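You operate a simulated robot arm through the tools that you are given. There is no shell and no other tool. Be economical: measure what you need, move in short steps, check, and stop when the job is done.

You run a simulated robot arm. Do the job below in one go: nothing can be reset, and whatever is moved stays where it is left.

## Task
Take the glue tub from the top of the assembly table and put it on the top of the side bench. Open the top drawer, fetch the loose red knob and set it in the inside of the top drawer of the drawer chest, then shut the drawer. Take the yellow meter and put it on the finishing bench top. Take the brown block on the finishing bench top and put it away on the front of the mixing bench. Put the jar marked "ebony" from the top of the long bench on the grey dish and the jar labelled "mahogany" on the top of the grey chest. Open the packing drawer. Do these in any order. Set down upright: jar.
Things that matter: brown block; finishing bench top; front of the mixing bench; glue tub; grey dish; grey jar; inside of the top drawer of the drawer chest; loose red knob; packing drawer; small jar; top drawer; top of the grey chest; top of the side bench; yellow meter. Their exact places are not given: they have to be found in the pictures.

The check looks at the end state, three seconds after you hand in, the way a careful person would. Anything else that was tipped, shoved, dropped, spilled or broken makes it a failure.

## Robot
A 7-joint arm with a vacuum gripper on a trunk, on a base that drives. Base frame: it is fixed to the floor where the robot stands at the start and does not move with it; the origin is under the middle of the robot, x ahead of it, y to its left, z up; the surface under the hand at the start is at about z = 0.86. Units: m, rad, N and s.
Its first joint turns from -2.601 to 2.601 rad. Places, roughly: brown block (12x6x3 cm) [1.7, 8.2, 0.9]; finishing bench top [2.1, 8.4, 0.9]; front of the mixing bench (152x12 cm) [6.12, 9.4, 0.88]; glue tub [0.5, 0, 1]; grey dish (13x10x2 cm) [0.8, 9.4, 0.9]; grey jar, small jar [0.5, 9.75, 1]; inside of the top drawer of the drawer chest [0.4, 9.5, 0.7]; loose red knob (4x4x5 cm) [-0.1, 9.6, 0.9]; packing drawer [-1.4, 4, 0.8]; top drawer [0.4, 9.5, 0.8]; top of the grey chest [-1.3, 6.4, 0.9]; top of the side bench [2.3, -0.8, 0.9]; yellow meter [-0.5, 9.5, 1]. Payload 1.06 kg.
Tool frame: the origin (TCP) lies in the middle of the cups' lips, and z points out of the cups. The gripper has 1 cup of 0.024 m across, covering 0.024 by 0.024 m (tool x, y); the bellows give 0.008 m. With the vacuum on, a cup seals on a smooth face that it is pressed against (1 to 4 N); it does not hold porous or soft things. The pull reaches 23 N.
Orientation is told as [roll, pitch, yaw] about the base's x, y, z axes, in that order, counted from this pose: with the cups facing straight down, the tool's x points along the base's -x, its y along +y and its z along -z.

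## Interface
- The arm moves only by the tool nudge_tool. Its argument "plan" is a list of rows, each an object (a shift or turn left out is 0, a gripper value left out holds the last) with "dp": the shift along the base's x, y, z in m, a list of three; "rotation": the turn, a rotation vector about the base's x, y, z in rad, a list of three; "valve": the vacuum: 1 switches it on, 0 off. In form: [{"dp": [dx, dy, dz], "rotation": [wx, wy, wz], "valve": valve}, ...]. A call has 1 to 20 rows; each row shifts and turns the commanded pose from where the row before left it. Each row takes 0.2 s and may step no farther than 0.05 m and 0.15 rad from the row before; otherwise, or with a gripper value out of range, the whole call is refused. A pose out of reach is approached as far as the arm can. The call stops where the force on the tool passes 40 N (or 10 N more than at its start, if that is more) or the arm is blocked; 0.2 s more then pass. The pull builds up within a second once a cup has sealed. Time passes only in rows, and 0.2 s behind the last, so rows that do not move give it time. The reply holds the time, the measured pose of the TCP, the force on the tool along the base axes and the pull of the vacuum, in the units named above and with some noise, with the torque about the TCP (base axes, N m) and any sound that the robot's microphone picked up.
- Cameras (640 x 400 px; columns grow to the right, rows downward): "scene" is now at [0.0388, 0.174, 1.4615]; the picture's right is [0.01, -1.00, 0.00], its down [-0.63, -0.01, -0.78] and it looks along [0.78, 0.01, -0.63] (base axes); focal length 282 px, centre (320, 200). "wrist" rides on the gripper at [0.078, 0.019, -0.096] in the tool frame; the picture's right is [-0.24, 0.97, 0.00], its down [-0.71, -0.17, -0.68] and it looks along [-0.67, -0.16, 0.73] (tool axes); focal length 243 px, centre (320, 200).
- get_image(camera): a new picture of that camera. It takes no simulated time.
- move_column(by): slides the trunk up (or, below 0, down) by that many m; the arm and the scene camera ride with it, the base frame stays. It gives what a move gives, with no picture.
- base_move(legs): drives the robot by 1 to 6 legs, each [ahead, turn to the left] in m and rad, along the robot's own axes; the way and the turn of a leg run together, so that a leg with both is an arc; at most 1.5 m and 3.142 rad a leg. The arm and the cameras ride along, it lands a little off, and it stops where it bumps. It gives what a move gives.
- turn_head(pan, tilt): turns the head with the scene camera to pan (to the left, within 2.705 rad either way) and tilt (down, from -0.506 to 1.204), counted from straight ahead of the robot. It gives what a move gives.
- probe_pixels(camera, pixels): for up to 12 pixels [column, row] of the newest picture of that camera ("zoom" is the newest enlarged one), the place [x, y, z] in the base frame of the surface seen there, good to about 0.002 m, but the place of the scene camera against the robot may be out by one fixed shift of up to 0.018 m in any direction. It takes no simulated time.
- close_up(camera, box): a new picture of the part [left, top, right, bottom] of that camera's present view, enlarged. It takes no simulated time.
- hand_in(): hands the job in; it is judged then, once.

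Go step by step. Measure first, check grasps and placings, and put right what went wrong. The budget is 145 turns and 180 pictures, counting those below and the enlarged ones. Unless the task says otherwise, let go and move clear before handing in, and close with one line.

The tools are called after "Emit:" as name(argument=value, ...) on one line, values as JSON. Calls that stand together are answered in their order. nudge_tool: Moves the arm, as the interface text tells. Its arguments: {"type":"object","properties":{"plan":{"type":"array","items":{"type":"object","properties":{"dp":{"type":"array","items":{"type":"number"}},"rotation":{"type":"array","items":{"type":"number"}},"valve":{"type":"number"}}}}},"required":["plan"]} The other tools are called the same way: move_column (by) slides the trunk up or down; base_move (legs) drives the base; turn_head (pan, tilt) turns the head that bears the scene camera; get_image (camera) takes a picture; probe_pixels (camera, pixels) gives the place of the surface under pixels of a picture; close_up (camera, box) takes an enlarged picture of a part of a camera's view; hand_in () hands the job in.

At the start:

```text
t: 0.0
tool_pos: [0.6786, 0.0574, 1.1318]
orientation: [-0.001, -0.011, 0.0]
wrist_force: [31.8, 1.6, -72.1]
ft_torque: [-0.8, -2.74, -0.48]
pull: 0.0
trunk travel left (down, up): [-0.528, 0.182]
robot x, y, heading: [-0.0021, -0.0044, 0.003]
head pan, tilt: [0.009, 0.679]
```

scene: 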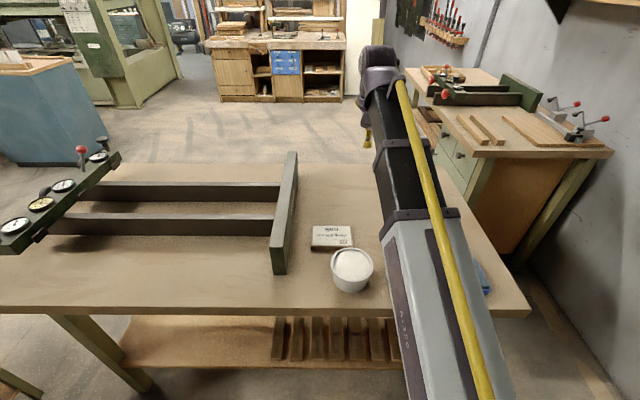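
wrist: 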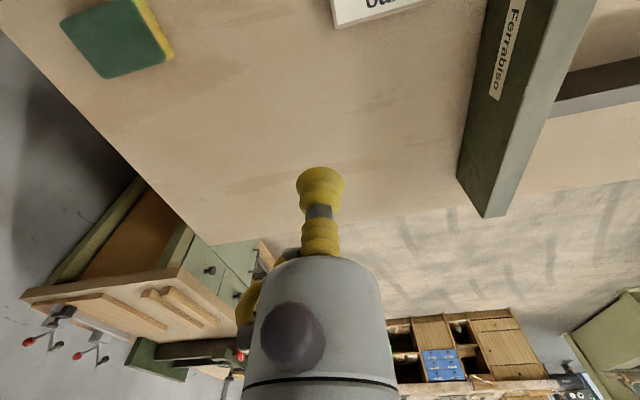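

The scene picture shows the white tub at about (351,268) beside a small box at (331,237). I'll measure the tub and the side bench at right (around (480,120)).

Emit:
close_up(camera="scene", box=[260, 200, 420, 300])

Emit:
probe_pixels(camera="scene", pixels=[[351, 262], [335, 262], [368, 262], [352, 250], [350, 276], [300, 290], [331, 232], [500, 120], [560, 150], [440, 95], [480, 150], [600, 152]])

```text
4.00 times, centred on (340, 250) of scene
```

zoom: 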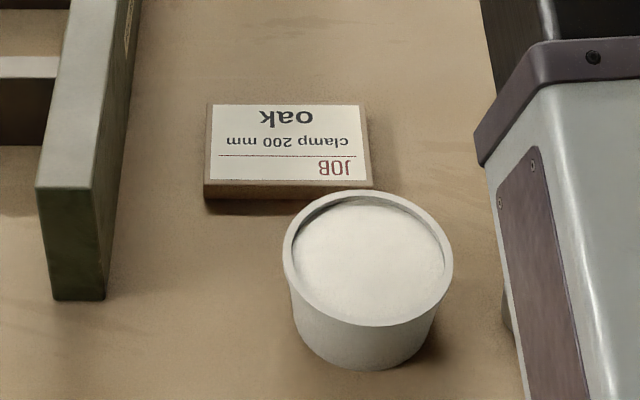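

```text
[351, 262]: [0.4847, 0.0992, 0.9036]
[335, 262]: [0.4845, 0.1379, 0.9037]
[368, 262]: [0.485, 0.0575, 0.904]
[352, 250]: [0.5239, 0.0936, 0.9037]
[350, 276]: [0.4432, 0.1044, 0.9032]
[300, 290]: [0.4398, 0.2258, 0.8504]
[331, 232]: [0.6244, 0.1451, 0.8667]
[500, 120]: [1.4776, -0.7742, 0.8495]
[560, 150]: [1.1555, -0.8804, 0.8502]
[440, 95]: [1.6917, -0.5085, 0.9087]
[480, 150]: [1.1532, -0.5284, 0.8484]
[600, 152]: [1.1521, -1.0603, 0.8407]
```

The tub's white surface reads z≈0.904, with a rim around it. I need to know whether this is a lid or open glue, so I zoom in further and probe the rim against the inside; I also look toward the side bench.

Emit:
close_up(camera="scene", box=[325, 240, 381, 275])

Emit:
probe_pixels(camera="zoom", pixels=[[300, 100], [300, 180], [200, 150], [400, 200], [300, 250], [68, 200], [540, 200], [300, 92], [300, 325], [300, 360], [150, 370], [80, 280]])

Emit:
turn_head(pan=-0.6, tilt=0.35)

Emit:
get_image(camera="scene")

```text
11.43 times, centred on (353, 258) of scene
```

zoom: 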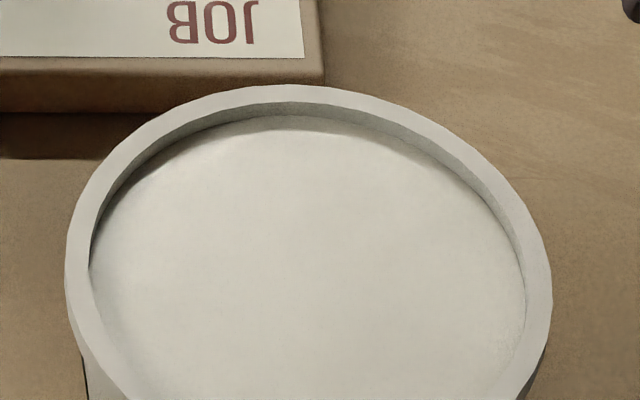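

```text
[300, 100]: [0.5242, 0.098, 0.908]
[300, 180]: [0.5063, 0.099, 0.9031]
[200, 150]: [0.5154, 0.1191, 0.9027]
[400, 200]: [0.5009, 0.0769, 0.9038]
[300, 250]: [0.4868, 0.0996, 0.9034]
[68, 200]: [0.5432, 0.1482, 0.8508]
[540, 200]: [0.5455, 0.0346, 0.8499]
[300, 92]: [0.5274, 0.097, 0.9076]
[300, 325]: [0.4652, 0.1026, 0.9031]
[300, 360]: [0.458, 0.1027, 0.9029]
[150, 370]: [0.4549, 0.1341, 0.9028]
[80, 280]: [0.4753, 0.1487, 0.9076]
```

```text
t: 1.0
tool_pos: [0.6791, 0.0575, 1.1324]
orientation: [0.0, -0.013, 0.0]
wrist_force: [15.0, 0.9, -32.8]
ft_torque: [-0.35, -1.27, -0.22]
pull: 0.0
trunk travel left (down, up): [-0.528, 0.182]
robot x, y, heading: [-0.0011, 0.0026, -0.002]
head pan, tilt: [-0.6, 0.351]
```

```text
175 pictures are left
```

scene: 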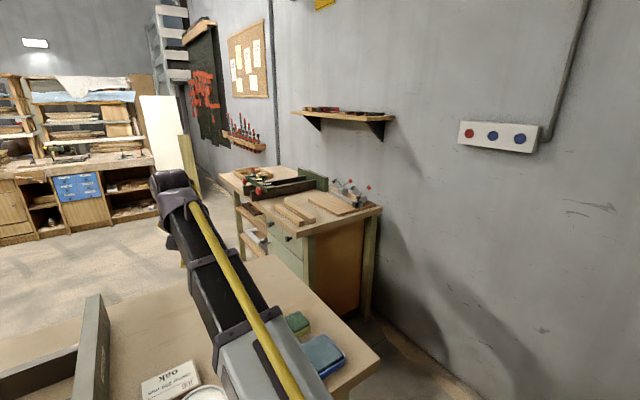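

The tub's surface lies 5 mm under its rim (likely a lid). I zoom on the side bench to find a free place there.

Emit:
close_up(camera="scene", box=[210, 140, 402, 260])

Emit:
probe_pixels(camera="scene", pixels=[[225, 174], [250, 168], [292, 167], [240, 196], [262, 203], [300, 236], [378, 210], [330, 222], [290, 190], [345, 190], [277, 178], [238, 183]])

```text
3.33 times, centred on (306, 200) of scene
```

zoom: 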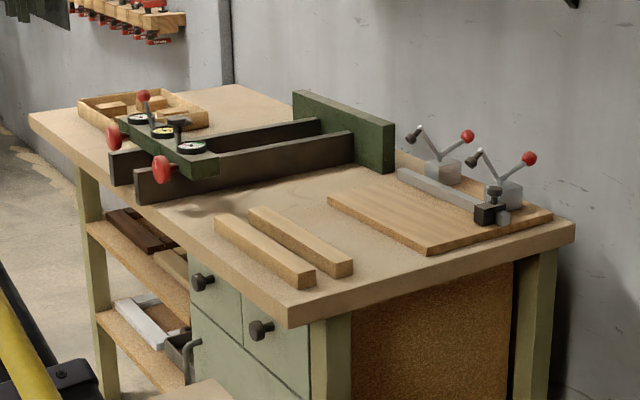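

```text
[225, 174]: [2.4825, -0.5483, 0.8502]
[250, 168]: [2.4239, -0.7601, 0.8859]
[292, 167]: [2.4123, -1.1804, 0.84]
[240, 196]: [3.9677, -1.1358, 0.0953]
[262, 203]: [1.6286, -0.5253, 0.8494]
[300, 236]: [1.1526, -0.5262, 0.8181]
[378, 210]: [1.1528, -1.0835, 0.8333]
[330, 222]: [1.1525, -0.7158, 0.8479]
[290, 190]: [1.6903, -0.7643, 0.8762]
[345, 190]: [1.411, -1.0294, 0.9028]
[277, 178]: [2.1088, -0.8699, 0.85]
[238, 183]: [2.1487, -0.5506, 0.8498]
```

The bench top spans x≈1.15–2.5, y≈-0.53 to -1.1, with free places between the fixtures. Before driving, I look around for the way past the assembly table.

Emit:
turn_head(pan=0.9, tilt=0.45)

Emit:
get_image(camera="scene")

Emit:
probe_pixels(camera="scene", pixels=[[100, 300], [320, 200], [100, 200], [200, 200], [450, 200], [550, 200], [30, 150], [150, 150], [300, 150], [420, 140], [400, 300], [250, 300]])

Emit:
turn_head(pan=2.0, tilt=0.45)

Emit:
get_image(camera="scene")

Emit:
probe_pixels(camera="scene", pixels=[[100, 300], [320, 200], [100, 200], [200, 200], [450, 200], [550, 200], [30, 150], [150, 150], [300, 150], [420, 140], [400, 300], [250, 300]])

```text
t: 2.6
tool_pos: [0.6779, 0.0578, 1.1302]
orientation: [0.002, -0.015, 0.0]
wrist_force: [14.6, 1.9, -33.2]
ft_torque: [-0.45, -1.26, -0.25]
pull: 0.0
trunk travel left (down, up): [-0.528, 0.182]
robot x, y, heading: [0.001, -0.0014, -0.003]
head pan, tilt: [0.901, 0.45]
```

```text
173 pictures are left
```

scene: 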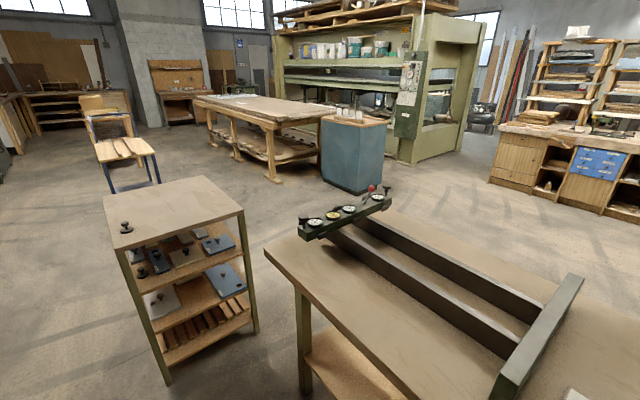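

```text
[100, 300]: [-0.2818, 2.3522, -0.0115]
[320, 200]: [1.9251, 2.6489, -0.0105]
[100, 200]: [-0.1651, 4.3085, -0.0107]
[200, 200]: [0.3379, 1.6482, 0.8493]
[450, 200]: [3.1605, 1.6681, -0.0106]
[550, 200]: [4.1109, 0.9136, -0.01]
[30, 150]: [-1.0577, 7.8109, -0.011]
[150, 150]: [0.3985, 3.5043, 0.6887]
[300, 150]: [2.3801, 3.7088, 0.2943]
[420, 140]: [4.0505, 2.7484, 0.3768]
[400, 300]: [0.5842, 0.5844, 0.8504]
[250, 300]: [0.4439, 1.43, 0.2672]
```

```text
t: 3.9
tool_pos: [0.6786, 0.0578, 1.1318]
orientation: [0.001, -0.015, 0.0]
wrist_force: [14.9, 0.7, -32.3]
ft_torque: [-0.4, -1.29, -0.22]
pull: 0.1
trunk travel left (down, up): [-0.528, 0.182]
robot x, y, heading: [0.0007, -0.0007, 0.003]
head pan, tilt: [2.0, 0.45]
```

```text
172 pictures are left
```

scene: 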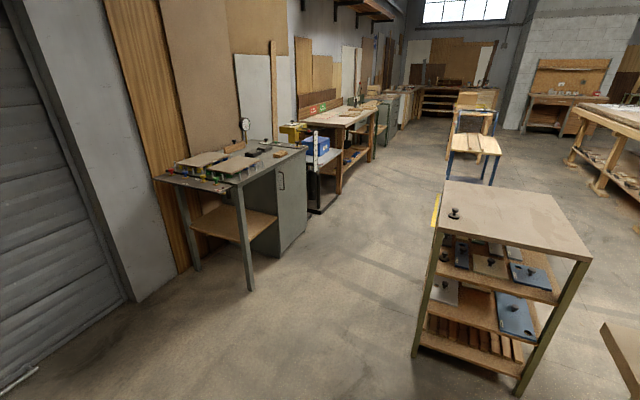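

```text
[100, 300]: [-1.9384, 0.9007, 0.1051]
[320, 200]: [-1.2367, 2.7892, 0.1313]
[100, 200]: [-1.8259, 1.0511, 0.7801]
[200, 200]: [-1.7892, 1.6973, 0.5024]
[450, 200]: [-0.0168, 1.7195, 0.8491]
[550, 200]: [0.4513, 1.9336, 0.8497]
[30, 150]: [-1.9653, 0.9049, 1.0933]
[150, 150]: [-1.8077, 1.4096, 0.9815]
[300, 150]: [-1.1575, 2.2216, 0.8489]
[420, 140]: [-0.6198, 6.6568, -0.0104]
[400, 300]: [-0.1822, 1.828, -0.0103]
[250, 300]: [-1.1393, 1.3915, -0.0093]
```

The way is clear on the left lane (x≈-1..0) and behind the robot. The tub at 0.485 is too near, so I back off 0.17 m, and then look at it with the wrist camera.

Emit:
base_move(legs=[[-0.17, 0]])

Emit:
turn_head(pan=0.0, tilt=0.7)

Emit:
nudge_tool(plan=[{"dp": [0, 0.02, 0]}])

Emit:
get_image(camera="wrist")

Emit:
get_image(camera="scene")

```text
t: 5.4
tool_pos: [0.5058, 0.0594, 1.1319]
orientation: [0.003, -0.014, 0.001]
wrist_force: [15.2, 2.1, -33.4]
ft_torque: [-0.42, -1.26, -0.25]
pull: 0.1
trunk travel left (down, up): [-0.528, 0.182]
robot x, y, heading: [-0.1721, -0.001, -0.001]
head pan, tilt: [2.0, 0.45]
```

```text
t: 7.3
tool_pos: [0.5069, 0.0589, 1.1317]
orientation: [0.0, -0.014, 0.001]
wrist_force: [11.9, 0.2, -25.2]
ft_torque: [-0.36, -0.95, -0.21]
pull: 0.1
trunk travel left (down, up): [-0.528, 0.182]
robot x, y, heading: [-0.1721, 0.0014, -0.001]
head pan, tilt: [0.0, 0.7]
```

```text
t: 7.7
tool_pos: [0.5073, 0.0779, 1.1311]
orientation: [0.003, -0.012, 0.001]
wrist_force: [5.9, -8.3, -14.7]
ft_torque: [0.89, -0.58, 0.72]
pull: 0.1
trunk travel left (down, up): [-0.528, 0.182]
robot x, y, heading: [-0.1701, 0.0046, 0.002]
head pan, tilt: [0.0, 0.7]
```

```text
171 pictures are left
```

wrist: 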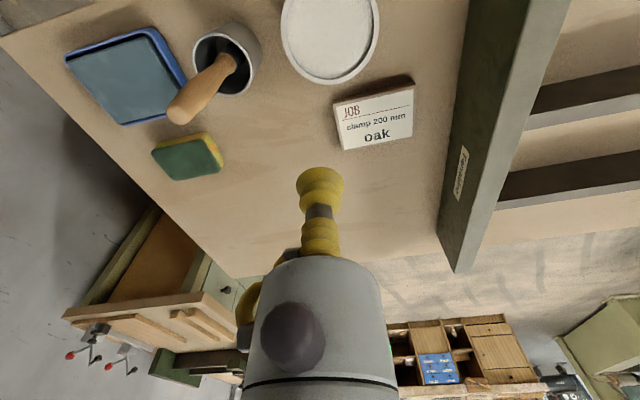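

```text
170 pictures are left
```

scene: 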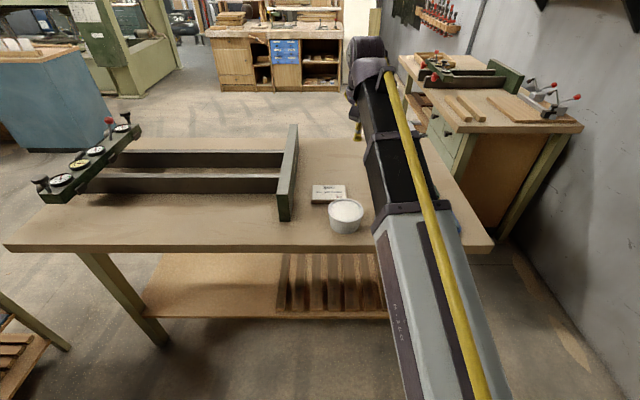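

There is a second container: a cup with a wooden handle in it at (225,65) of the wrist picture. I zoom in on both to tell which is the glue tub.

Emit:
probe_pixels(camera="wrist", pixels=[[330, 30], [283, 30], [378, 30], [330, 80], [330, 5], [225, 60], [200, 100], [240, 30], [375, 115]])

Emit:
probe_pixels(camera="scene", pixels=[[346, 210], [330, 210], [362, 210], [346, 202], [346, 220], [330, 192]])

Emit:
close_up(camera="wrist", box=[140, 0, 396, 160])

Emit:
close_up(camera="scene", box=[300, 160, 396, 250])

```text
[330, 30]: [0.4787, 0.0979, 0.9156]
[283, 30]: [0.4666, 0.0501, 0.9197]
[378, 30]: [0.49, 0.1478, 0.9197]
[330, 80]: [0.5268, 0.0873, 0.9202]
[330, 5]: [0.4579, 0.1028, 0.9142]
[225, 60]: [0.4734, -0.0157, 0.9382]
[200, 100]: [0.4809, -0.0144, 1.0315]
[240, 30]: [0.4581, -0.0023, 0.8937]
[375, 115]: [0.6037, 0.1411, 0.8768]
```

```text
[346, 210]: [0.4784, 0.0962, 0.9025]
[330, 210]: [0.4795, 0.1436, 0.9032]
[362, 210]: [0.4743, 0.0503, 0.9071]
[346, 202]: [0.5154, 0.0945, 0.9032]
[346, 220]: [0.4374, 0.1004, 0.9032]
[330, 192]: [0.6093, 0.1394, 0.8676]
```

```text
2.50 times, centred on (268, 80) of wrist
```

zoom: 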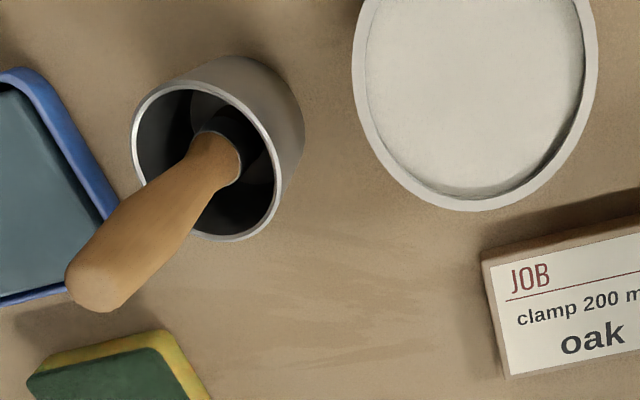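

```text
4.44 times, centred on (348, 205) of scene
```

zoom: 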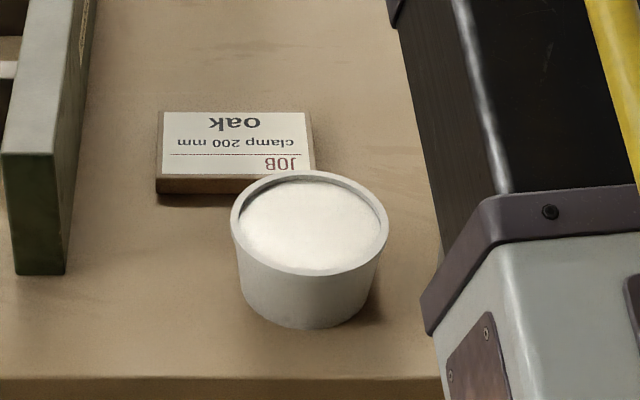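

Wrist: tub centre (0.4785, 0.099), surface z=0.915, rim 0.920; the scene camera reads about 0.012 m too low in z. The cup with handle is a brush holder; the white tub is the glue tub. I move above it and come down to just over the surface.

Emit:
nudge_tool(plan=[{"dp": [-0.029, 0.021, 0]}, {"dp": [0, 0, -0.05]}, {"dp": [0, 0, -0.05]}, {"dp": [0, 0, -0.05]}, {"dp": [0, 0, -0.04]}, {"dp": [0, 0, 0]}])

Emit:
get_image(camera="wrist")

```text
t: 8.1
tool_pos: [0.4961, 0.0863, 1.1314]
orientation: [0.001, -0.018, 0.004]
wrist_force: [3.7, 3.8, -6.5]
ft_torque: [-0.51, -0.11, -0.45]
pull: 0.0
trunk travel left (down, up): [-0.528, 0.182]
robot x, y, heading: [-0.1748, 0.0041, 0.003]
head pan, tilt: [0.0, 0.7]
stopped in row 1: the force on the tool passed its limit at 49 N (the readings are from after the stop); the commanded pose is now the measured one
```

```text
167 pictures are left
```

wrist: 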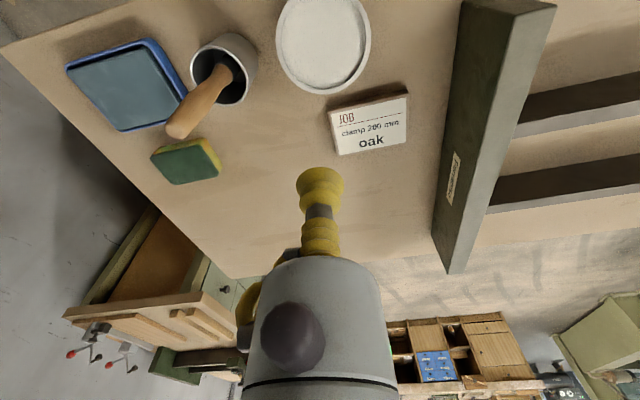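

The stop came from the hand's own inertia at a fast step; nothing was touched. I continue with gentler steps.

Emit:
nudge_tool(plan=[{"dp": [-0.006, 0.004, 0]}, {"dp": [-0.008, 0.006, 0]}, {"dp": [-0.004, 0.003, -0.01]}, {"dp": [0, 0, -0.02]}, {"dp": [0, 0, -0.025]}, {"dp": [0, 0, -0.03]}, {"dp": [0, 0, -0.03]}, {"dp": [0, 0, -0.025]}, {"dp": [0, 0, -0.02]}, {"dp": [0, 0, -0.015]}, {"dp": [0, 0, -0.01]}, {"dp": [0, 0, 0]}])

```text
t: 8.7
tool_pos: [0.484, 0.0967, 1.1318]
orientation: [-0.001, -0.027, 0.007]
wrist_force: [5.7, 2.3, -8.9]
ft_torque: [-0.3, -0.12, -0.25]
pull: 0.1
trunk travel left (down, up): [-0.528, 0.182]
robot x, y, heading: [-0.1693, -0.0004, -0.003]
head pan, tilt: [0.0, 0.7]
stopped in row 3: the force on the tool passed its limit at 42 N (the readings are from after the stop); the commanded pose is now the measured one
```

Stopped again at 42 N although nothing is near the cup; the reading seems to swing. I wait a few still rows to see what the force settles to.

Emit:
nudge_tool(plan=[{"dp": [0, 0, 0]}, {"dp": [0, 0, 0]}, {"dp": [0, 0, 0]}, {"dp": [0, 0, 0]}, {"dp": [0, 0, 0]}])

Emit:
nudge_tool(plan=[{"dp": [0, 0, -0.01]}, {"dp": [0, 0, -0.01]}])

```text
t: 9.9
tool_pos: [0.4818, 0.0966, 1.1313]
orientation: [-0.001, -0.025, 0.01]
wrist_force: [8.7, 1.2, -19.3]
ft_torque: [-0.29, -0.72, -0.22]
pull: 0.0
trunk travel left (down, up): [-0.528, 0.182]
robot x, y, heading: [-0.1708, 0.0021, -0.001]
head pan, tilt: [0.0, 0.7]
```

```text
t: 10.5
tool_pos: [0.4825, 0.095, 1.1117]
orientation: [0.001, -0.022, 0.009]
wrist_force: [-0.5, 0.1, 1.0]
ft_torque: [0.01, 0.02, -0.03]
pull: 0.1
trunk travel left (down, up): [-0.528, 0.182]
robot x, y, heading: [-0.1757, 0.0009, 0.0]
head pan, tilt: [0.0, 0.7]
```

The force vanished once the tool went 2 cm lower, so at the start height the wrist was pressing against the arm itself. I continue down gently.

Emit:
nudge_tool(plan=[{"dp": [-0.004, 0.004, -0.02], "rotation": [0, 0.02, -0.009]}, {"dp": [0, 0, -0.03]}, {"dp": [0, 0, -0.03]}, {"dp": [0, 0, -0.03]}, {"dp": [0, 0, -0.03]}, {"dp": [0, 0, -0.02]}, {"dp": [0, 0, -0.015]}, {"dp": [0, 0, 0]}])

Emit:
get_image(camera="wrist")

```text
t: 12.3
tool_pos: [0.479, 0.1014, 0.9356]
orientation: [0.002, -0.004, -0.003]
wrist_force: [0.0, 0.3, 0.1]
ft_torque: [0.01, -0.01, -0.03]
pull: 0.0
trunk travel left (down, up): [-0.528, 0.182]
robot x, y, heading: [-0.1724, -0.0011, 0.003]
head pan, tilt: [0.0, 0.7]
```

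```text
166 pictures are left
```

wrist: 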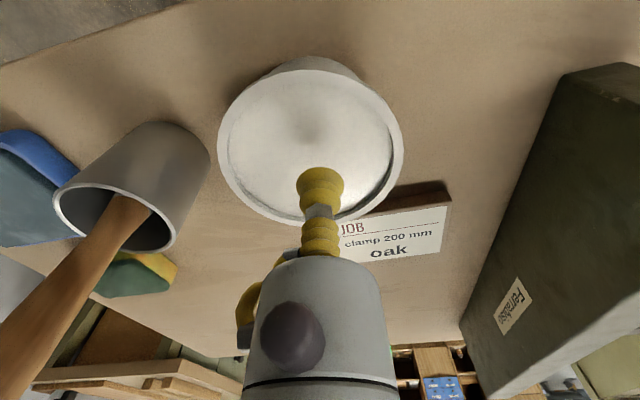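

The cup is over the tub's disk, 2 cm above. I descend with the vacuum on and watch force and pull.

Emit:
nudge_tool(plan=[{"dp": [0, 0, -0.012], "valve": 1}, {"dp": [0, 0, -0.005]}, {"dp": [0, 0, -0.003]}, {"dp": [0, 0, -0.003]}, {"dp": [0, 0, 0]}, {"dp": [0, 0, 0]}, {"dp": [0, 0, 0]}, {"dp": [0, 0, 0]}])

```text
t: 14.1
tool_pos: [0.4789, 0.1007, 0.9142]
orientation: [0.001, -0.005, -0.001]
wrist_force: [0.3, 0.6, 0.0]
ft_torque: [0.0, 0.01, 0.02]
pull: 23.0
trunk travel left (down, up): [-0.528, 0.182]
robot x, y, heading: [-0.1689, -0.0003, -0.001]
head pan, tilt: [0.0, 0.7]
```

The pull is 23 N: sealed. I lift gently to z≈1.07.

Emit:
nudge_tool(plan=[{"dp": [0, 0, 0.005]}, {"dp": [0, 0, 0.01]}, {"dp": [0, 0, 0.015]}, {"dp": [0, 0, 0.02]}, {"dp": [0, 0, 0.02]}, {"dp": [0, 0, 0.02]}, {"dp": [0, 0, 0.02]}, {"dp": [0, 0, 0.02]}, {"dp": [0, 0, 0.015]}, {"dp": [0, 0, 0.01]}, {"dp": [0, 0, 0]}])

Emit:
get_image(camera="wrist")

Emit:
turn_head(pan=0.9, tilt=0.65)

Emit:
get_image(camera="scene")

Emit:
probe_pixels(camera="scene", pixels=[[320, 220], [300, 170], [262, 175], [240, 240], [270, 110], [330, 110], [360, 100], [430, 100], [120, 130], [240, 130], [200, 100], [400, 80]])

```text
t: 16.5
tool_pos: [0.479, 0.1002, 1.0692]
orientation: [-0.002, -0.003, -0.001]
wrist_force: [0.0, 0.2, -3.8]
ft_torque: [0.01, -0.01, 0.02]
pull: 22.7
trunk travel left (down, up): [-0.528, 0.182]
robot x, y, heading: [-0.1737, 0.0015, 0.004]
head pan, tilt: [0.0, 0.7]
```

```text
165 pictures are left
```

wrist: 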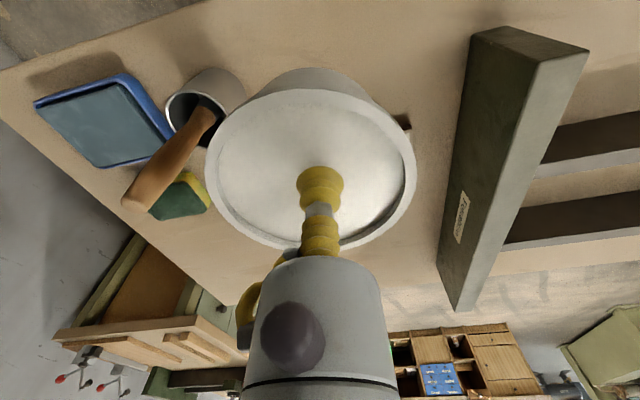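

```text
t: 17.7
tool_pos: [0.4793, 0.1, 1.0694]
orientation: [-0.001, -0.003, -0.002]
wrist_force: [-0.2, -0.2, -4.3]
ft_torque: [0.02, 0.0, -0.01]
pull: 22.5
trunk travel left (down, up): [-0.528, 0.182]
robot x, y, heading: [-0.1724, -0.0042, -0.001]
head pan, tilt: [0.901, 0.649]
```

```text
164 pictures are left
```

scene: 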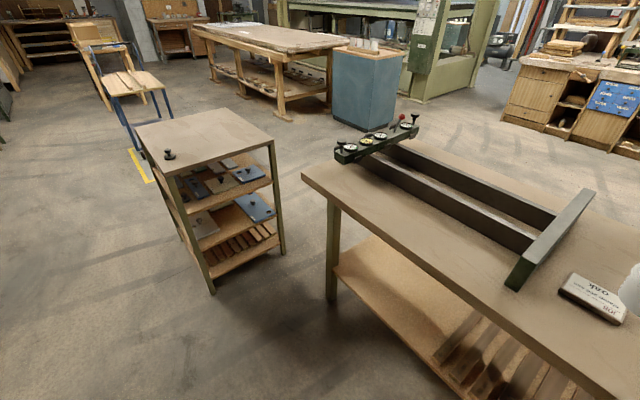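

```text
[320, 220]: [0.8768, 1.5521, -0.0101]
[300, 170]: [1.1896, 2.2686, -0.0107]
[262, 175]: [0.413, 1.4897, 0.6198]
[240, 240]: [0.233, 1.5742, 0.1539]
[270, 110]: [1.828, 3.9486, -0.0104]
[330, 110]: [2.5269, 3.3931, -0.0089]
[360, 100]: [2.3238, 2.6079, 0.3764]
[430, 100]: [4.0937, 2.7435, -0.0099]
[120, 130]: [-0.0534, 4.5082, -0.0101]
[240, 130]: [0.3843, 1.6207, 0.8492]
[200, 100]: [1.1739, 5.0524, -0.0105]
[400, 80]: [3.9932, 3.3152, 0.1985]
```

The tub hangs level. I measure the rack, chair and table corners to plan the drive.

Emit:
probe_pixels(camera="scene", pixels=[[305, 176], [336, 140], [146, 168], [271, 141], [222, 110], [140, 126], [138, 147], [172, 122], [120, 104], [365, 131], [395, 125], [274, 120]])

Emit:
turn_head(pan=0.2, tilt=0.5)

Emit:
get_image(camera="scene")

Emit:
probe_pixels(camera="scene", pixels=[[200, 100], [300, 100], [400, 100], [200, 160], [300, 165], [380, 165], [150, 130], [350, 130], [100, 140], [440, 150], [250, 130], [430, 120]])

```text
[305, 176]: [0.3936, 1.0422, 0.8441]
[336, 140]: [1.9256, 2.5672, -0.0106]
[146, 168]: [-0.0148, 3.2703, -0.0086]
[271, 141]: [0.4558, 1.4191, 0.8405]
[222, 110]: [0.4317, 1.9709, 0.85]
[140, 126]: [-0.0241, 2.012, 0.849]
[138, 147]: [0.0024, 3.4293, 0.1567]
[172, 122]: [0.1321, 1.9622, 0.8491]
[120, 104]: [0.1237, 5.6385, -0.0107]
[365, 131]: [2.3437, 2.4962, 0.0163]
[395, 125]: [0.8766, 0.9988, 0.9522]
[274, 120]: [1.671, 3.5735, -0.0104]
```

```text
t: 18.8
tool_pos: [0.4799, 0.0995, 1.0695]
orientation: [0.0, -0.003, -0.002]
wrist_force: [-0.8, -0.3, -4.0]
ft_torque: [0.05, 0.02, 0.0]
pull: 22.6
trunk travel left (down, up): [-0.528, 0.182]
robot x, y, heading: [-0.1706, -0.0011, 0.004]
head pan, tilt: [0.201, 0.499]
```

```text
163 pictures are left
```

scene: 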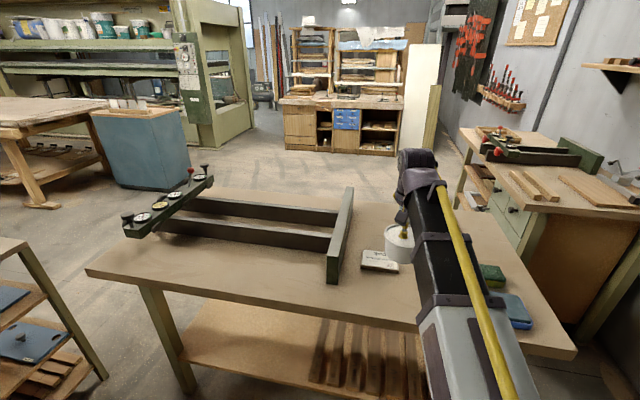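

```text
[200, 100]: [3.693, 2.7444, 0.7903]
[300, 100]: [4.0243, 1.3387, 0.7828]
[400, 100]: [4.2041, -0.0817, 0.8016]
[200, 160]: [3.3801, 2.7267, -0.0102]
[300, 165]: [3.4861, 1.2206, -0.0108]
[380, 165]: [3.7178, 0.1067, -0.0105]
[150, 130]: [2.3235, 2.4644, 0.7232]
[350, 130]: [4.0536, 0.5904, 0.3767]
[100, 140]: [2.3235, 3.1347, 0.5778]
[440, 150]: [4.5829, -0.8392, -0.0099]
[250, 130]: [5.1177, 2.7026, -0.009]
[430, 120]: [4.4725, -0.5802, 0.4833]
```

The rack spans x≈-0.1..0.46, y≈1.42–2.0, the table ends at y=1.04 (gap too tight), and the chair starts at y≈3.25. I raise the trunk, back into the left lane, go round the rack and come down to the side bench's open side.

Emit:
move_column(by=0.15)

Emit:
base_move(legs=[[-0.42, 0], [0, 1.571], [1.3, 0], [1.25, 0]])

Emit:
turn_head(pan=-0.6, tilt=0.6)

Emit:
get_image(camera="scene")

```text
t: 20.5
tool_pos: [0.4801, 0.0993, 1.219]
orientation: [0.0, -0.003, -0.001]
wrist_force: [0.1, 0.0, -4.6]
ft_torque: [0.04, 0.0, -0.02]
pull: 23.2
trunk travel left (down, up): [-0.678, 0.032]
robot x, y, heading: [-0.1725, -0.0006, 0.004]
head pan, tilt: [0.201, 0.499]
```

```text
t: 38.8
tool_pos: [-0.7592, 3.1574, 1.2206]
orientation: [0.001, -0.003, 1.593]
wrist_force: [-0.5, -0.5, -5.1]
ft_torque: [0.01, 0.01, -0.01]
pull: 22.9
trunk travel left (down, up): [-0.678, 0.032]
robot x, y, heading: [-0.6469, 2.5099, 1.595]
head pan, tilt: [0.201, 0.499]
```

```text
t: 39.9
tool_pos: [-0.7604, 3.1565, 1.2188]
orientation: [0.001, -0.004, 1.594]
wrist_force: [-0.8, -0.5, -4.5]
ft_torque: [0.02, 0.01, 0.04]
pull: 22.3
trunk travel left (down, up): [-0.678, 0.032]
robot x, y, heading: [-0.6433, 2.5123, 1.594]
head pan, tilt: [-0.6, 0.6]
```

```text
162 pictures are left
```

scene: 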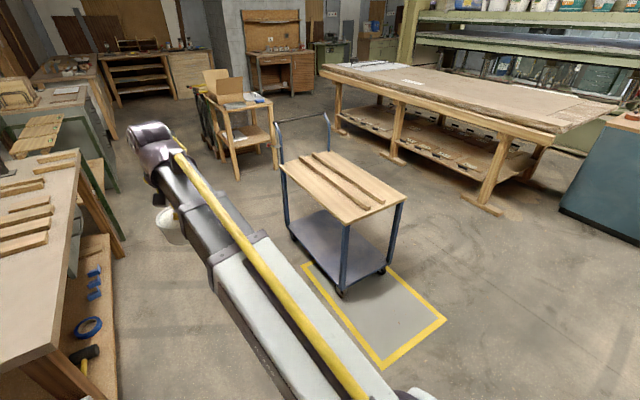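

The drive went well: robot at (-0.645, 2.51), the tub still held. Next: turn right, go ahead 2.05 m between rack and cart, turn toward the side bench, and drive there.

Emit:
base_move(legs=[[0, -1.594], [1.0, 0], [1.05, 0], [0, -1.243]])

Emit:
turn_head(pan=0, tilt=0.6)

Emit:
get_image(camera="scene")

```text
t: 56.9
tool_pos: [1.7051, 1.9551, 1.2191]
orientation: [-0.001, -0.004, -1.229]
wrist_force: [-0.4, -0.2, -4.7]
ft_torque: [0.0, 0.0, 0.01]
pull: 23.0
trunk travel left (down, up): [-0.678, 0.032]
robot x, y, heading: [1.3919, 2.5344, -1.225]
head pan, tilt: [-0.6, 0.6]
```

```text
t: 57.9
tool_pos: [1.7052, 1.9549, 1.2202]
orientation: [-0.001, -0.003, -1.228]
wrist_force: [1.2, -0.8, -4.9]
ft_torque: [-0.01, -0.01, -0.02]
pull: 23.2
trunk travel left (down, up): [-0.678, 0.032]
robot x, y, heading: [1.3913, 2.535, -1.229]
head pan, tilt: [0.0, 0.6]
```

```text
161 pictures are left
```

scene: 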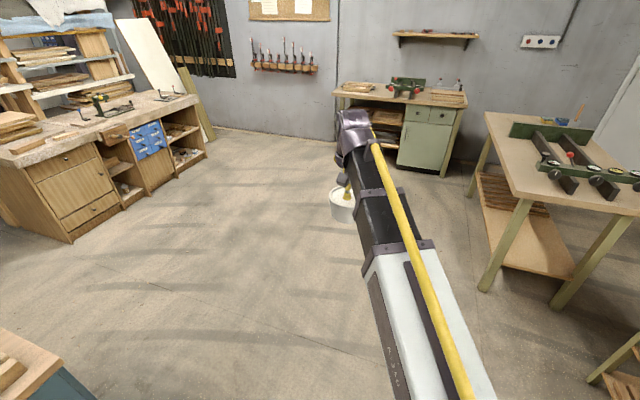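

The floor ahead is clear to the side bench (top centre of the picture). I drive 2.35 m and square up to it.

Emit:
base_move(legs=[[1.25, -0.01], [1.1, 0], [0, -0.335]])

Emit:
turn_head(pan=0, tilt=0.65)

Emit:
get_image(camera="scene")

Emit:
get_image(camera="wrist")

```text
t: 70.6
tool_pos: [2.3422, -0.3282, 1.2205]
orientation: [-0.001, -0.002, -1.549]
wrist_force: [-0.1, 0.3, -4.3]
ft_torque: [0.06, -0.02, 0.03]
pull: 23.4
trunk travel left (down, up): [-0.678, 0.032]
robot x, y, heading: [2.2291, 0.3203, -1.545]
head pan, tilt: [0.0, 0.6]
```

```text
t: 71.2
tool_pos: [2.3439, -0.3279, 1.2206]
orientation: [-0.003, -0.004, -1.55]
wrist_force: [0.0, 0.1, -5.3]
ft_torque: [0.03, -0.05, 0.0]
pull: 23.4
trunk travel left (down, up): [-0.678, 0.032]
robot x, y, heading: [2.2301, 0.316, -1.544]
head pan, tilt: [0.0, 0.649]
```

```text
160 pictures are left
```

scene: 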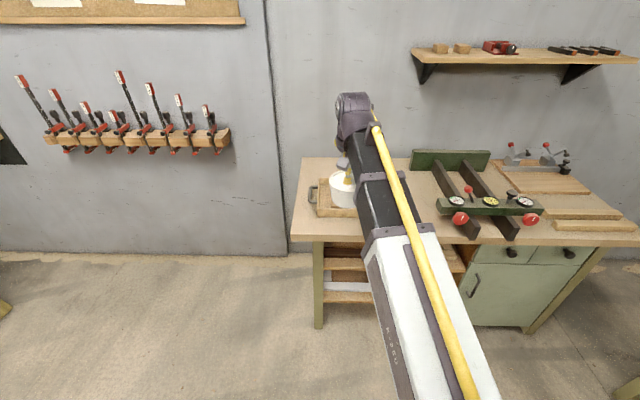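

```text
159 pictures are left
```

wrist: 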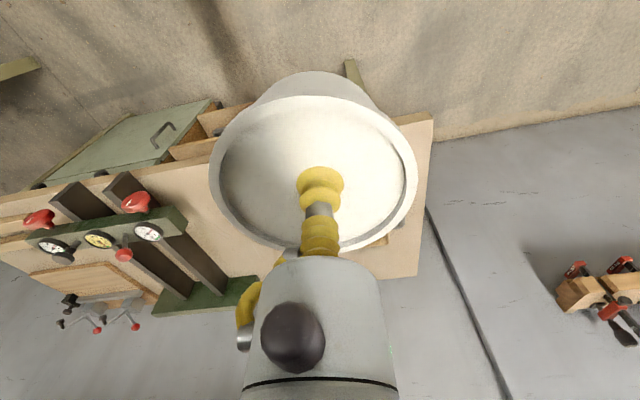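

The bench, tray (330,198) and frame (465,195) are in view. I probe to find the free space between tray and frame.

Emit:
probe_pixels(camera="scene", pixels=[[300, 235], [303, 165], [318, 215], [318, 182], [330, 165], [400, 170], [412, 190], [440, 225], [430, 165], [452, 238], [400, 158], [360, 216]])

Emit:
probe_pixels(camera="wrist", pixels=[[410, 250], [422, 140], [200, 180], [220, 240], [240, 265], [405, 225], [380, 240], [180, 165], [150, 230], [190, 290], [230, 130], [420, 190]])

Emit:
close_up(camera="scene", box=[280, 140, 472, 260])

```text
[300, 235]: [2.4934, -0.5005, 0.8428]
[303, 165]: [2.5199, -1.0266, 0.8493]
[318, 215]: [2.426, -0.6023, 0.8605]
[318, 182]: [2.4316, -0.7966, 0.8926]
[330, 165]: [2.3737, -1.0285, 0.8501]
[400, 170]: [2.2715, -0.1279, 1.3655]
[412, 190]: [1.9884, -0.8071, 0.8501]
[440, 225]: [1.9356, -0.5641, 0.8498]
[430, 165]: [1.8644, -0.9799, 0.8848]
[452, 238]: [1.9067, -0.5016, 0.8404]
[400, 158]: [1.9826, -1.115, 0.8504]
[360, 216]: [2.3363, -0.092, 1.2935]
```

```text
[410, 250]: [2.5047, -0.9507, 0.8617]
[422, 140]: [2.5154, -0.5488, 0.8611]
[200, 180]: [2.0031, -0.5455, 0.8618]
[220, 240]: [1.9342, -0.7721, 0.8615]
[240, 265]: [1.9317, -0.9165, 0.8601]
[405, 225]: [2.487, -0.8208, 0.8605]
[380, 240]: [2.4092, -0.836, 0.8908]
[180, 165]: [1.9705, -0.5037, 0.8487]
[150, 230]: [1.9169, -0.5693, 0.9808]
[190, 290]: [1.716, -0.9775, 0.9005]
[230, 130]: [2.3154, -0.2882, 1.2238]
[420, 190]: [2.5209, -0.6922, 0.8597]
```

```text
3.33 times, centred on (376, 200) of scene
```

zoom: 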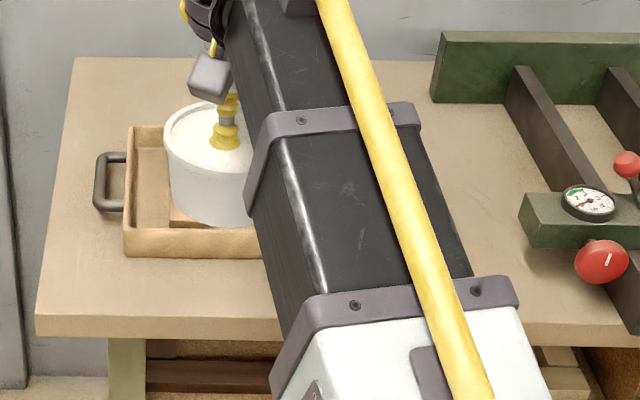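

Between the tray (x≥~2.2) and the frame (x≤1.94) there is free top at about x 2.05. I drive 0.15 m closer, then swing the tub across to (2.05,-0.66) staying high, and look again.

Emit:
base_move(legs=[[0.15, 0]])

Emit:
nudge_tool(plan=[{"dp": [-0.01, -0.005, 0]}, {"dp": [-0.02, -0.01, 0]}, {"dp": [-0.025, -0.015, 0]}, {"dp": [-0.025, -0.02, 0]}, {"dp": [-0.03, -0.02, 0]}, {"dp": [-0.03, -0.02, 0]}, {"dp": [-0.03, -0.02, 0]}, {"dp": [-0.03, -0.02, 0]}, {"dp": [-0.03, -0.02, 0]}, {"dp": [-0.025, -0.015, 0]}, {"dp": [-0.02, -0.01, 0]}, {"dp": [-0.01, -0.005, 0]}, {"dp": [0, 0, 0]}])

Emit:
get_image(camera="scene")

Emit:
get_image(camera="wrist")

```text
t: 72.6
tool_pos: [2.3476, -0.4787, 1.2193]
orientation: [-0.001, -0.004, -1.55]
wrist_force: [-0.5, -1.2, -4.1]
ft_torque: [0.02, 0.04, -0.02]
pull: 22.2
trunk travel left (down, up): [-0.678, 0.032]
robot x, y, heading: [2.2325, 0.1688, -1.542]
head pan, tilt: [0.0, 0.649]
```

```text
t: 75.4
tool_pos: [2.0605, -0.6588, 1.2184]
orientation: [-0.001, -0.003, -1.55]
wrist_force: [-0.6, -0.4, -3.4]
ft_torque: [0.02, -0.02, 0.01]
pull: 22.8
trunk travel left (down, up): [-0.678, 0.032]
robot x, y, heading: [2.2327, 0.1686, -1.549]
head pan, tilt: [0.0, 0.649]
```

```text
157 pictures are left
```

scene: 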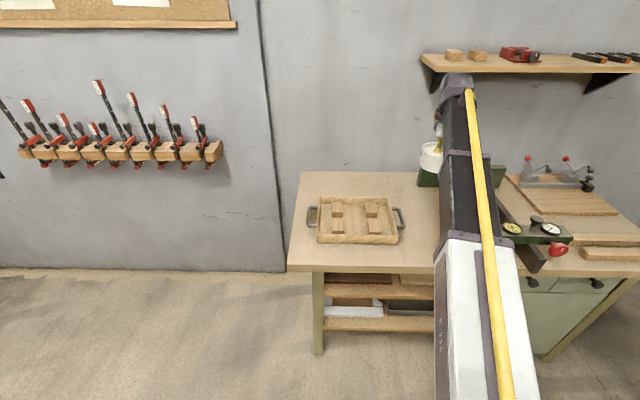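

```text
156 pictures are left
```

wrist: 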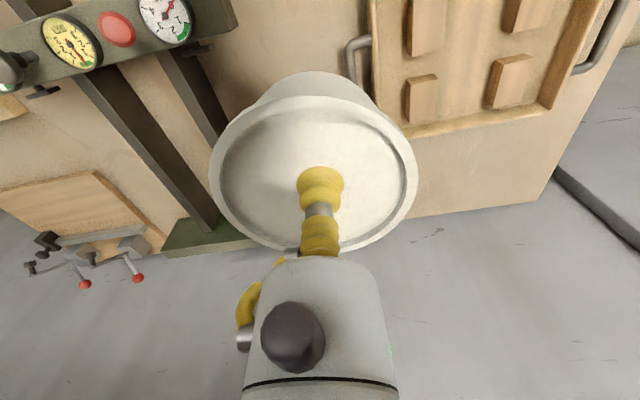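

The tray with handle ends at (404,215); I measure the gap edges.

Emit:
probe_pixels(camera="scene", pixels=[[403, 215], [397, 243], [415, 240], [430, 240], [420, 200], [385, 182], [415, 265]])

Emit:
probe_pixels(camera="wrist", pixels=[[350, 60], [220, 90], [205, 110], [190, 30], [375, 20], [225, 15], [250, 40]])

```text
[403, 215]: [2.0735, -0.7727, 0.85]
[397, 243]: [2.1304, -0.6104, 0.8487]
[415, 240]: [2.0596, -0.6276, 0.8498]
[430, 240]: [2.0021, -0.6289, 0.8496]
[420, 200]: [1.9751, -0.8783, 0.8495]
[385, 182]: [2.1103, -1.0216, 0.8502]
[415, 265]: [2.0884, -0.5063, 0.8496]
```

```text
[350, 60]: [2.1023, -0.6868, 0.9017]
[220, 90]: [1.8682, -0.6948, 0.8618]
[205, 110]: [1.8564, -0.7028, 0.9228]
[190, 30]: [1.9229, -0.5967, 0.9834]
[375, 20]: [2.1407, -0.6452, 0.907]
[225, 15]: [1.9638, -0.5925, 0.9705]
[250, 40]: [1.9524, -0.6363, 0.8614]
```

The tray's handle ends at x≈2.10 and the gauge bar at x≈1.96; deeper in (y≈-0.85) the gap is wider (1.88–2.10). I drive 0.15 m nearer, and lower the tub over (2.02,-0.85).

Emit:
base_move(legs=[[0.15, 0]])

Emit:
nudge_tool(plan=[{"dp": [-0.01, -0.01, 0]}, {"dp": [-0.02, -0.02, 0]}, {"dp": [-0.01, -0.01, 0]}, {"dp": [0, 0, -0.015]}, {"dp": [0, 0, -0.025]}, {"dp": [0, 0, -0.03]}, {"dp": [0, 0, -0.03]}, {"dp": [0, 0, -0.025]}, {"dp": [0, 0, -0.015]}, {"dp": [0, 0, 0]}])

Emit:
get_image(camera="wrist")

Emit:
get_image(camera="scene")

```text
t: 76.8
tool_pos: [2.064, -0.8063, 1.2183]
orientation: [-0.001, 0.0, -1.55]
wrist_force: [-0.2, 0.2, -3.9]
ft_torque: [0.02, -0.06, -0.02]
pull: 23.0
trunk travel left (down, up): [-0.678, 0.032]
robot x, y, heading: [2.2364, 0.0217, -1.544]
head pan, tilt: [0.0, 0.649]
```

```text
t: 79.0
tool_pos: [2.0221, -0.8459, 1.0782]
orientation: [0.0, -0.005, -1.55]
wrist_force: [0.6, 0.7, -4.2]
ft_torque: [0.05, -0.04, -0.01]
pull: 23.2
trunk travel left (down, up): [-0.678, 0.032]
robot x, y, heading: [2.2367, 0.0272, -1.545]
head pan, tilt: [0.0, 0.649]
```

```text
155 pictures are left
```

wrist: 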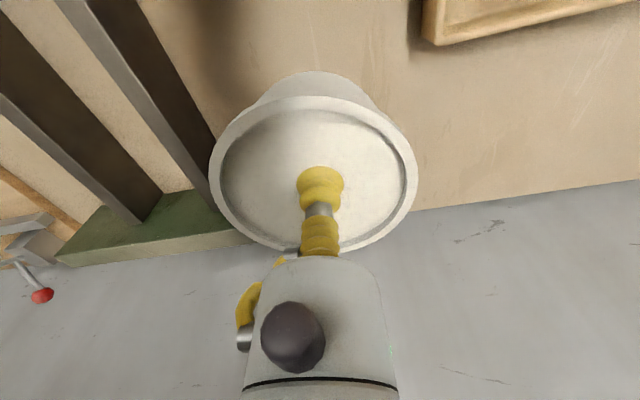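

```text
154 pictures are left
```

scene: 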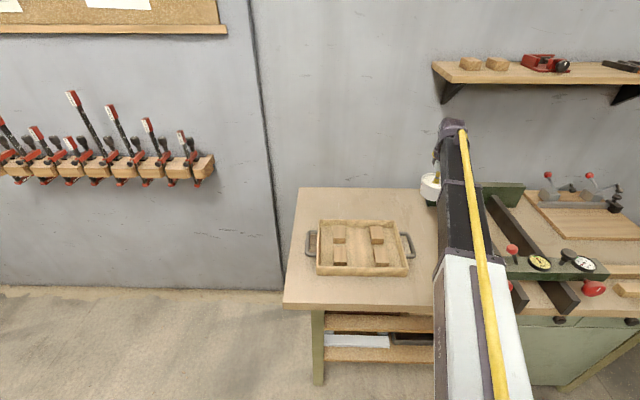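

I check the nearest frame edges against the tub's footprint (x 1.97–2.07) before lowering.

Emit:
probe_pixels(camera="wrist", pixels=[[196, 150], [207, 170], [225, 225], [240, 238], [150, 60], [427, 40], [205, 200], [300, 40]])

```text
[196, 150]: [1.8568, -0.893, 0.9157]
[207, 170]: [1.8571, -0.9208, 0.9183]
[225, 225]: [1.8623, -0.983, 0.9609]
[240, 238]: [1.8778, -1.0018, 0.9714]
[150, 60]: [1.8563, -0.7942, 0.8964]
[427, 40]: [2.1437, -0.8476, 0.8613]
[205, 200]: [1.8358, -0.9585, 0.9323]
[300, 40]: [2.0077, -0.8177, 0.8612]
```

Clearance is about 10 cm to the frame and 7 cm to the tray. I lower to just above contact and then softly onto the top (expected TCP 0.914).

Emit:
nudge_tool(plan=[{"dp": [0, 0, -0.015]}, {"dp": [0, 0, -0.025]}, {"dp": [0, 0, -0.03]}, {"dp": [0, 0, -0.03]}, {"dp": [0, 0, -0.025]}, {"dp": [0, 0, -0.015]}, {"dp": [0, 0, -0.01]}, {"dp": [0, 0, -0.007]}, {"dp": [0, 0, -0.004]}, {"dp": [0, 0, -0.003]}, {"dp": [0, 0, 0]}])

```text
t: 81.4
tool_pos: [2.0248, -0.8463, 0.9146]
orientation: [0.0, -0.004, -1.548]
wrist_force: [0.0, -0.8, -5.0]
ft_torque: [0.02, -0.03, 0.01]
pull: 23.0
trunk travel left (down, up): [-0.678, 0.032]
robot x, y, heading: [2.2355, 0.0236, -1.546]
head pan, tilt: [0.0, 0.649]
```

Force is still only the tub's weight (-5 N), so I lower in 2 mm steps until it bears, then release.

Emit:
nudge_tool(plan=[{"dp": [0, 0, -0.002]}, {"dp": [0, 0, 0]}])

Emit:
nudge_tool(plan=[{"dp": [0, 0, -0.002]}, {"dp": [0, 0, 0]}])

```text
t: 82.0
tool_pos: [2.0245, -0.8455, 0.9141]
orientation: [-0.002, -0.003, -1.548]
wrist_force: [1.1, 0.4, 3.2]
ft_torque: [0.01, 0.07, -0.01]
pull: 22.8
trunk travel left (down, up): [-0.678, 0.032]
robot x, y, heading: [2.2339, 0.0237, -1.542]
head pan, tilt: [0.0, 0.649]
```

```text
t: 82.6
tool_pos: [2.0243, -0.8471, 0.9129]
orientation: [-0.002, -0.003, -1.548]
wrist_force: [0.9, -8.0, 15.1]
ft_torque: [0.04, 0.02, 0.03]
pull: 22.6
trunk travel left (down, up): [-0.678, 0.032]
robot x, y, heading: [2.237, 0.023, -1.544]
head pan, tilt: [0.0, 0.649]
```

The tub bears on the bench now (+15 N). I back off 2 mm, release the vacuum, wait, and rise.

Emit:
nudge_tool(plan=[{"dp": [0, 0, 0.002]}, {"valve": 0}, {}, {}, {}, {"dp": [0, 0, 0.005]}, {"dp": [0, 0, 0.015]}, {"dp": [0, 0, 0.025]}, {"dp": [0, 0, 0.03]}, {"dp": [0, 0, 0.03]}, {"dp": [0, 0, 0.03]}, {"dp": [0, 0, 0.03]}, {"dp": [0, 0, 0.03]}, {"dp": [0, 0, 0.015]}, {}])

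Emit:
get_image(camera="wrist")

```text
t: 85.8
tool_pos: [2.0241, -0.8484, 1.1223]
orientation: [0.0, -0.004, -1.551]
wrist_force: [0.2, -1.1, 0.1]
ft_torque: [-0.04, -0.01, 0.02]
pull: 0.1
trunk travel left (down, up): [-0.678, 0.032]
robot x, y, heading: [2.2333, 0.026, -1.544]
head pan, tilt: [0.0, 0.649]
```

```text
153 pictures are left
```

wrist: 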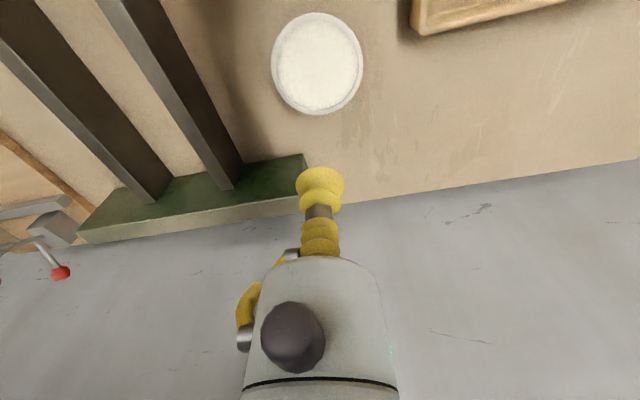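

The tub stands on the bench top. I tuck the arm in, then reverse along the same path and head for the left lane.

Emit:
nudge_tool(plan=[{"dp": [0.005, 0.01, 0.01]}, {"dp": [0.01, 0.02, 0.02]}, {"dp": [0.015, 0.03, 0.02]}, {"dp": [0.015, 0.03, 0.02]}, {"dp": [0.015, 0.03, 0.02]}, {"dp": [0.015, 0.03, 0.01]}, {"dp": [0.015, 0.03, 0]}, {"dp": [0.015, 0.03, 0]}, {"dp": [0.01, 0.02, 0]}, {"dp": [0.005, 0.01, 0]}, {}])

Emit:
base_move(legs=[[-0.3, 0], [0, 0.32], [-1.2, 0], [-1.1, 0], [0, -1.917]])

Emit:
turn_head(pan=-0.7, tilt=0.4)

Emit:
get_image(camera="scene")

```text
t: 88.2
tool_pos: [2.1448, -0.6046, 1.2226]
orientation: [0.0, -0.003, -1.55]
wrist_force: [-0.1, 0.6, -0.6]
ft_torque: [0.05, 0.01, -0.02]
pull: 0.0
trunk travel left (down, up): [-0.678, 0.032]
robot x, y, heading: [2.2326, 0.0223, -1.543]
head pan, tilt: [0.0, 0.649]
```

```text
t: 106.8
tool_pos: [0.814, 2.5918, 1.2217]
orientation: [0.0, -0.004, -3.134]
wrist_force: [-0.3, 0.3, 0.4]
ft_torque: [0.0, 0.0, 0.03]
pull: 0.0
trunk travel left (down, up): [-0.678, 0.032]
robot x, y, heading: [1.4445, 2.4943, -3.125]
head pan, tilt: [0.0, 0.649]
```

```text
t: 107.8
tool_pos: [0.8133, 2.593, 1.2226]
orientation: [-0.002, -0.004, -3.133]
wrist_force: [0.0, -0.2, -0.6]
ft_torque: [0.02, 0.01, -0.02]
pull: 0.0
trunk travel left (down, up): [-0.678, 0.032]
robot x, y, heading: [1.4435, 2.4976, -3.131]
head pan, tilt: [-0.7, 0.4]
```

```text
152 pictures are left
```

scene: 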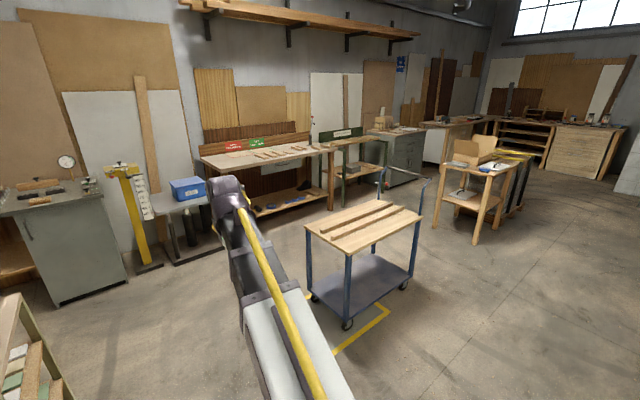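

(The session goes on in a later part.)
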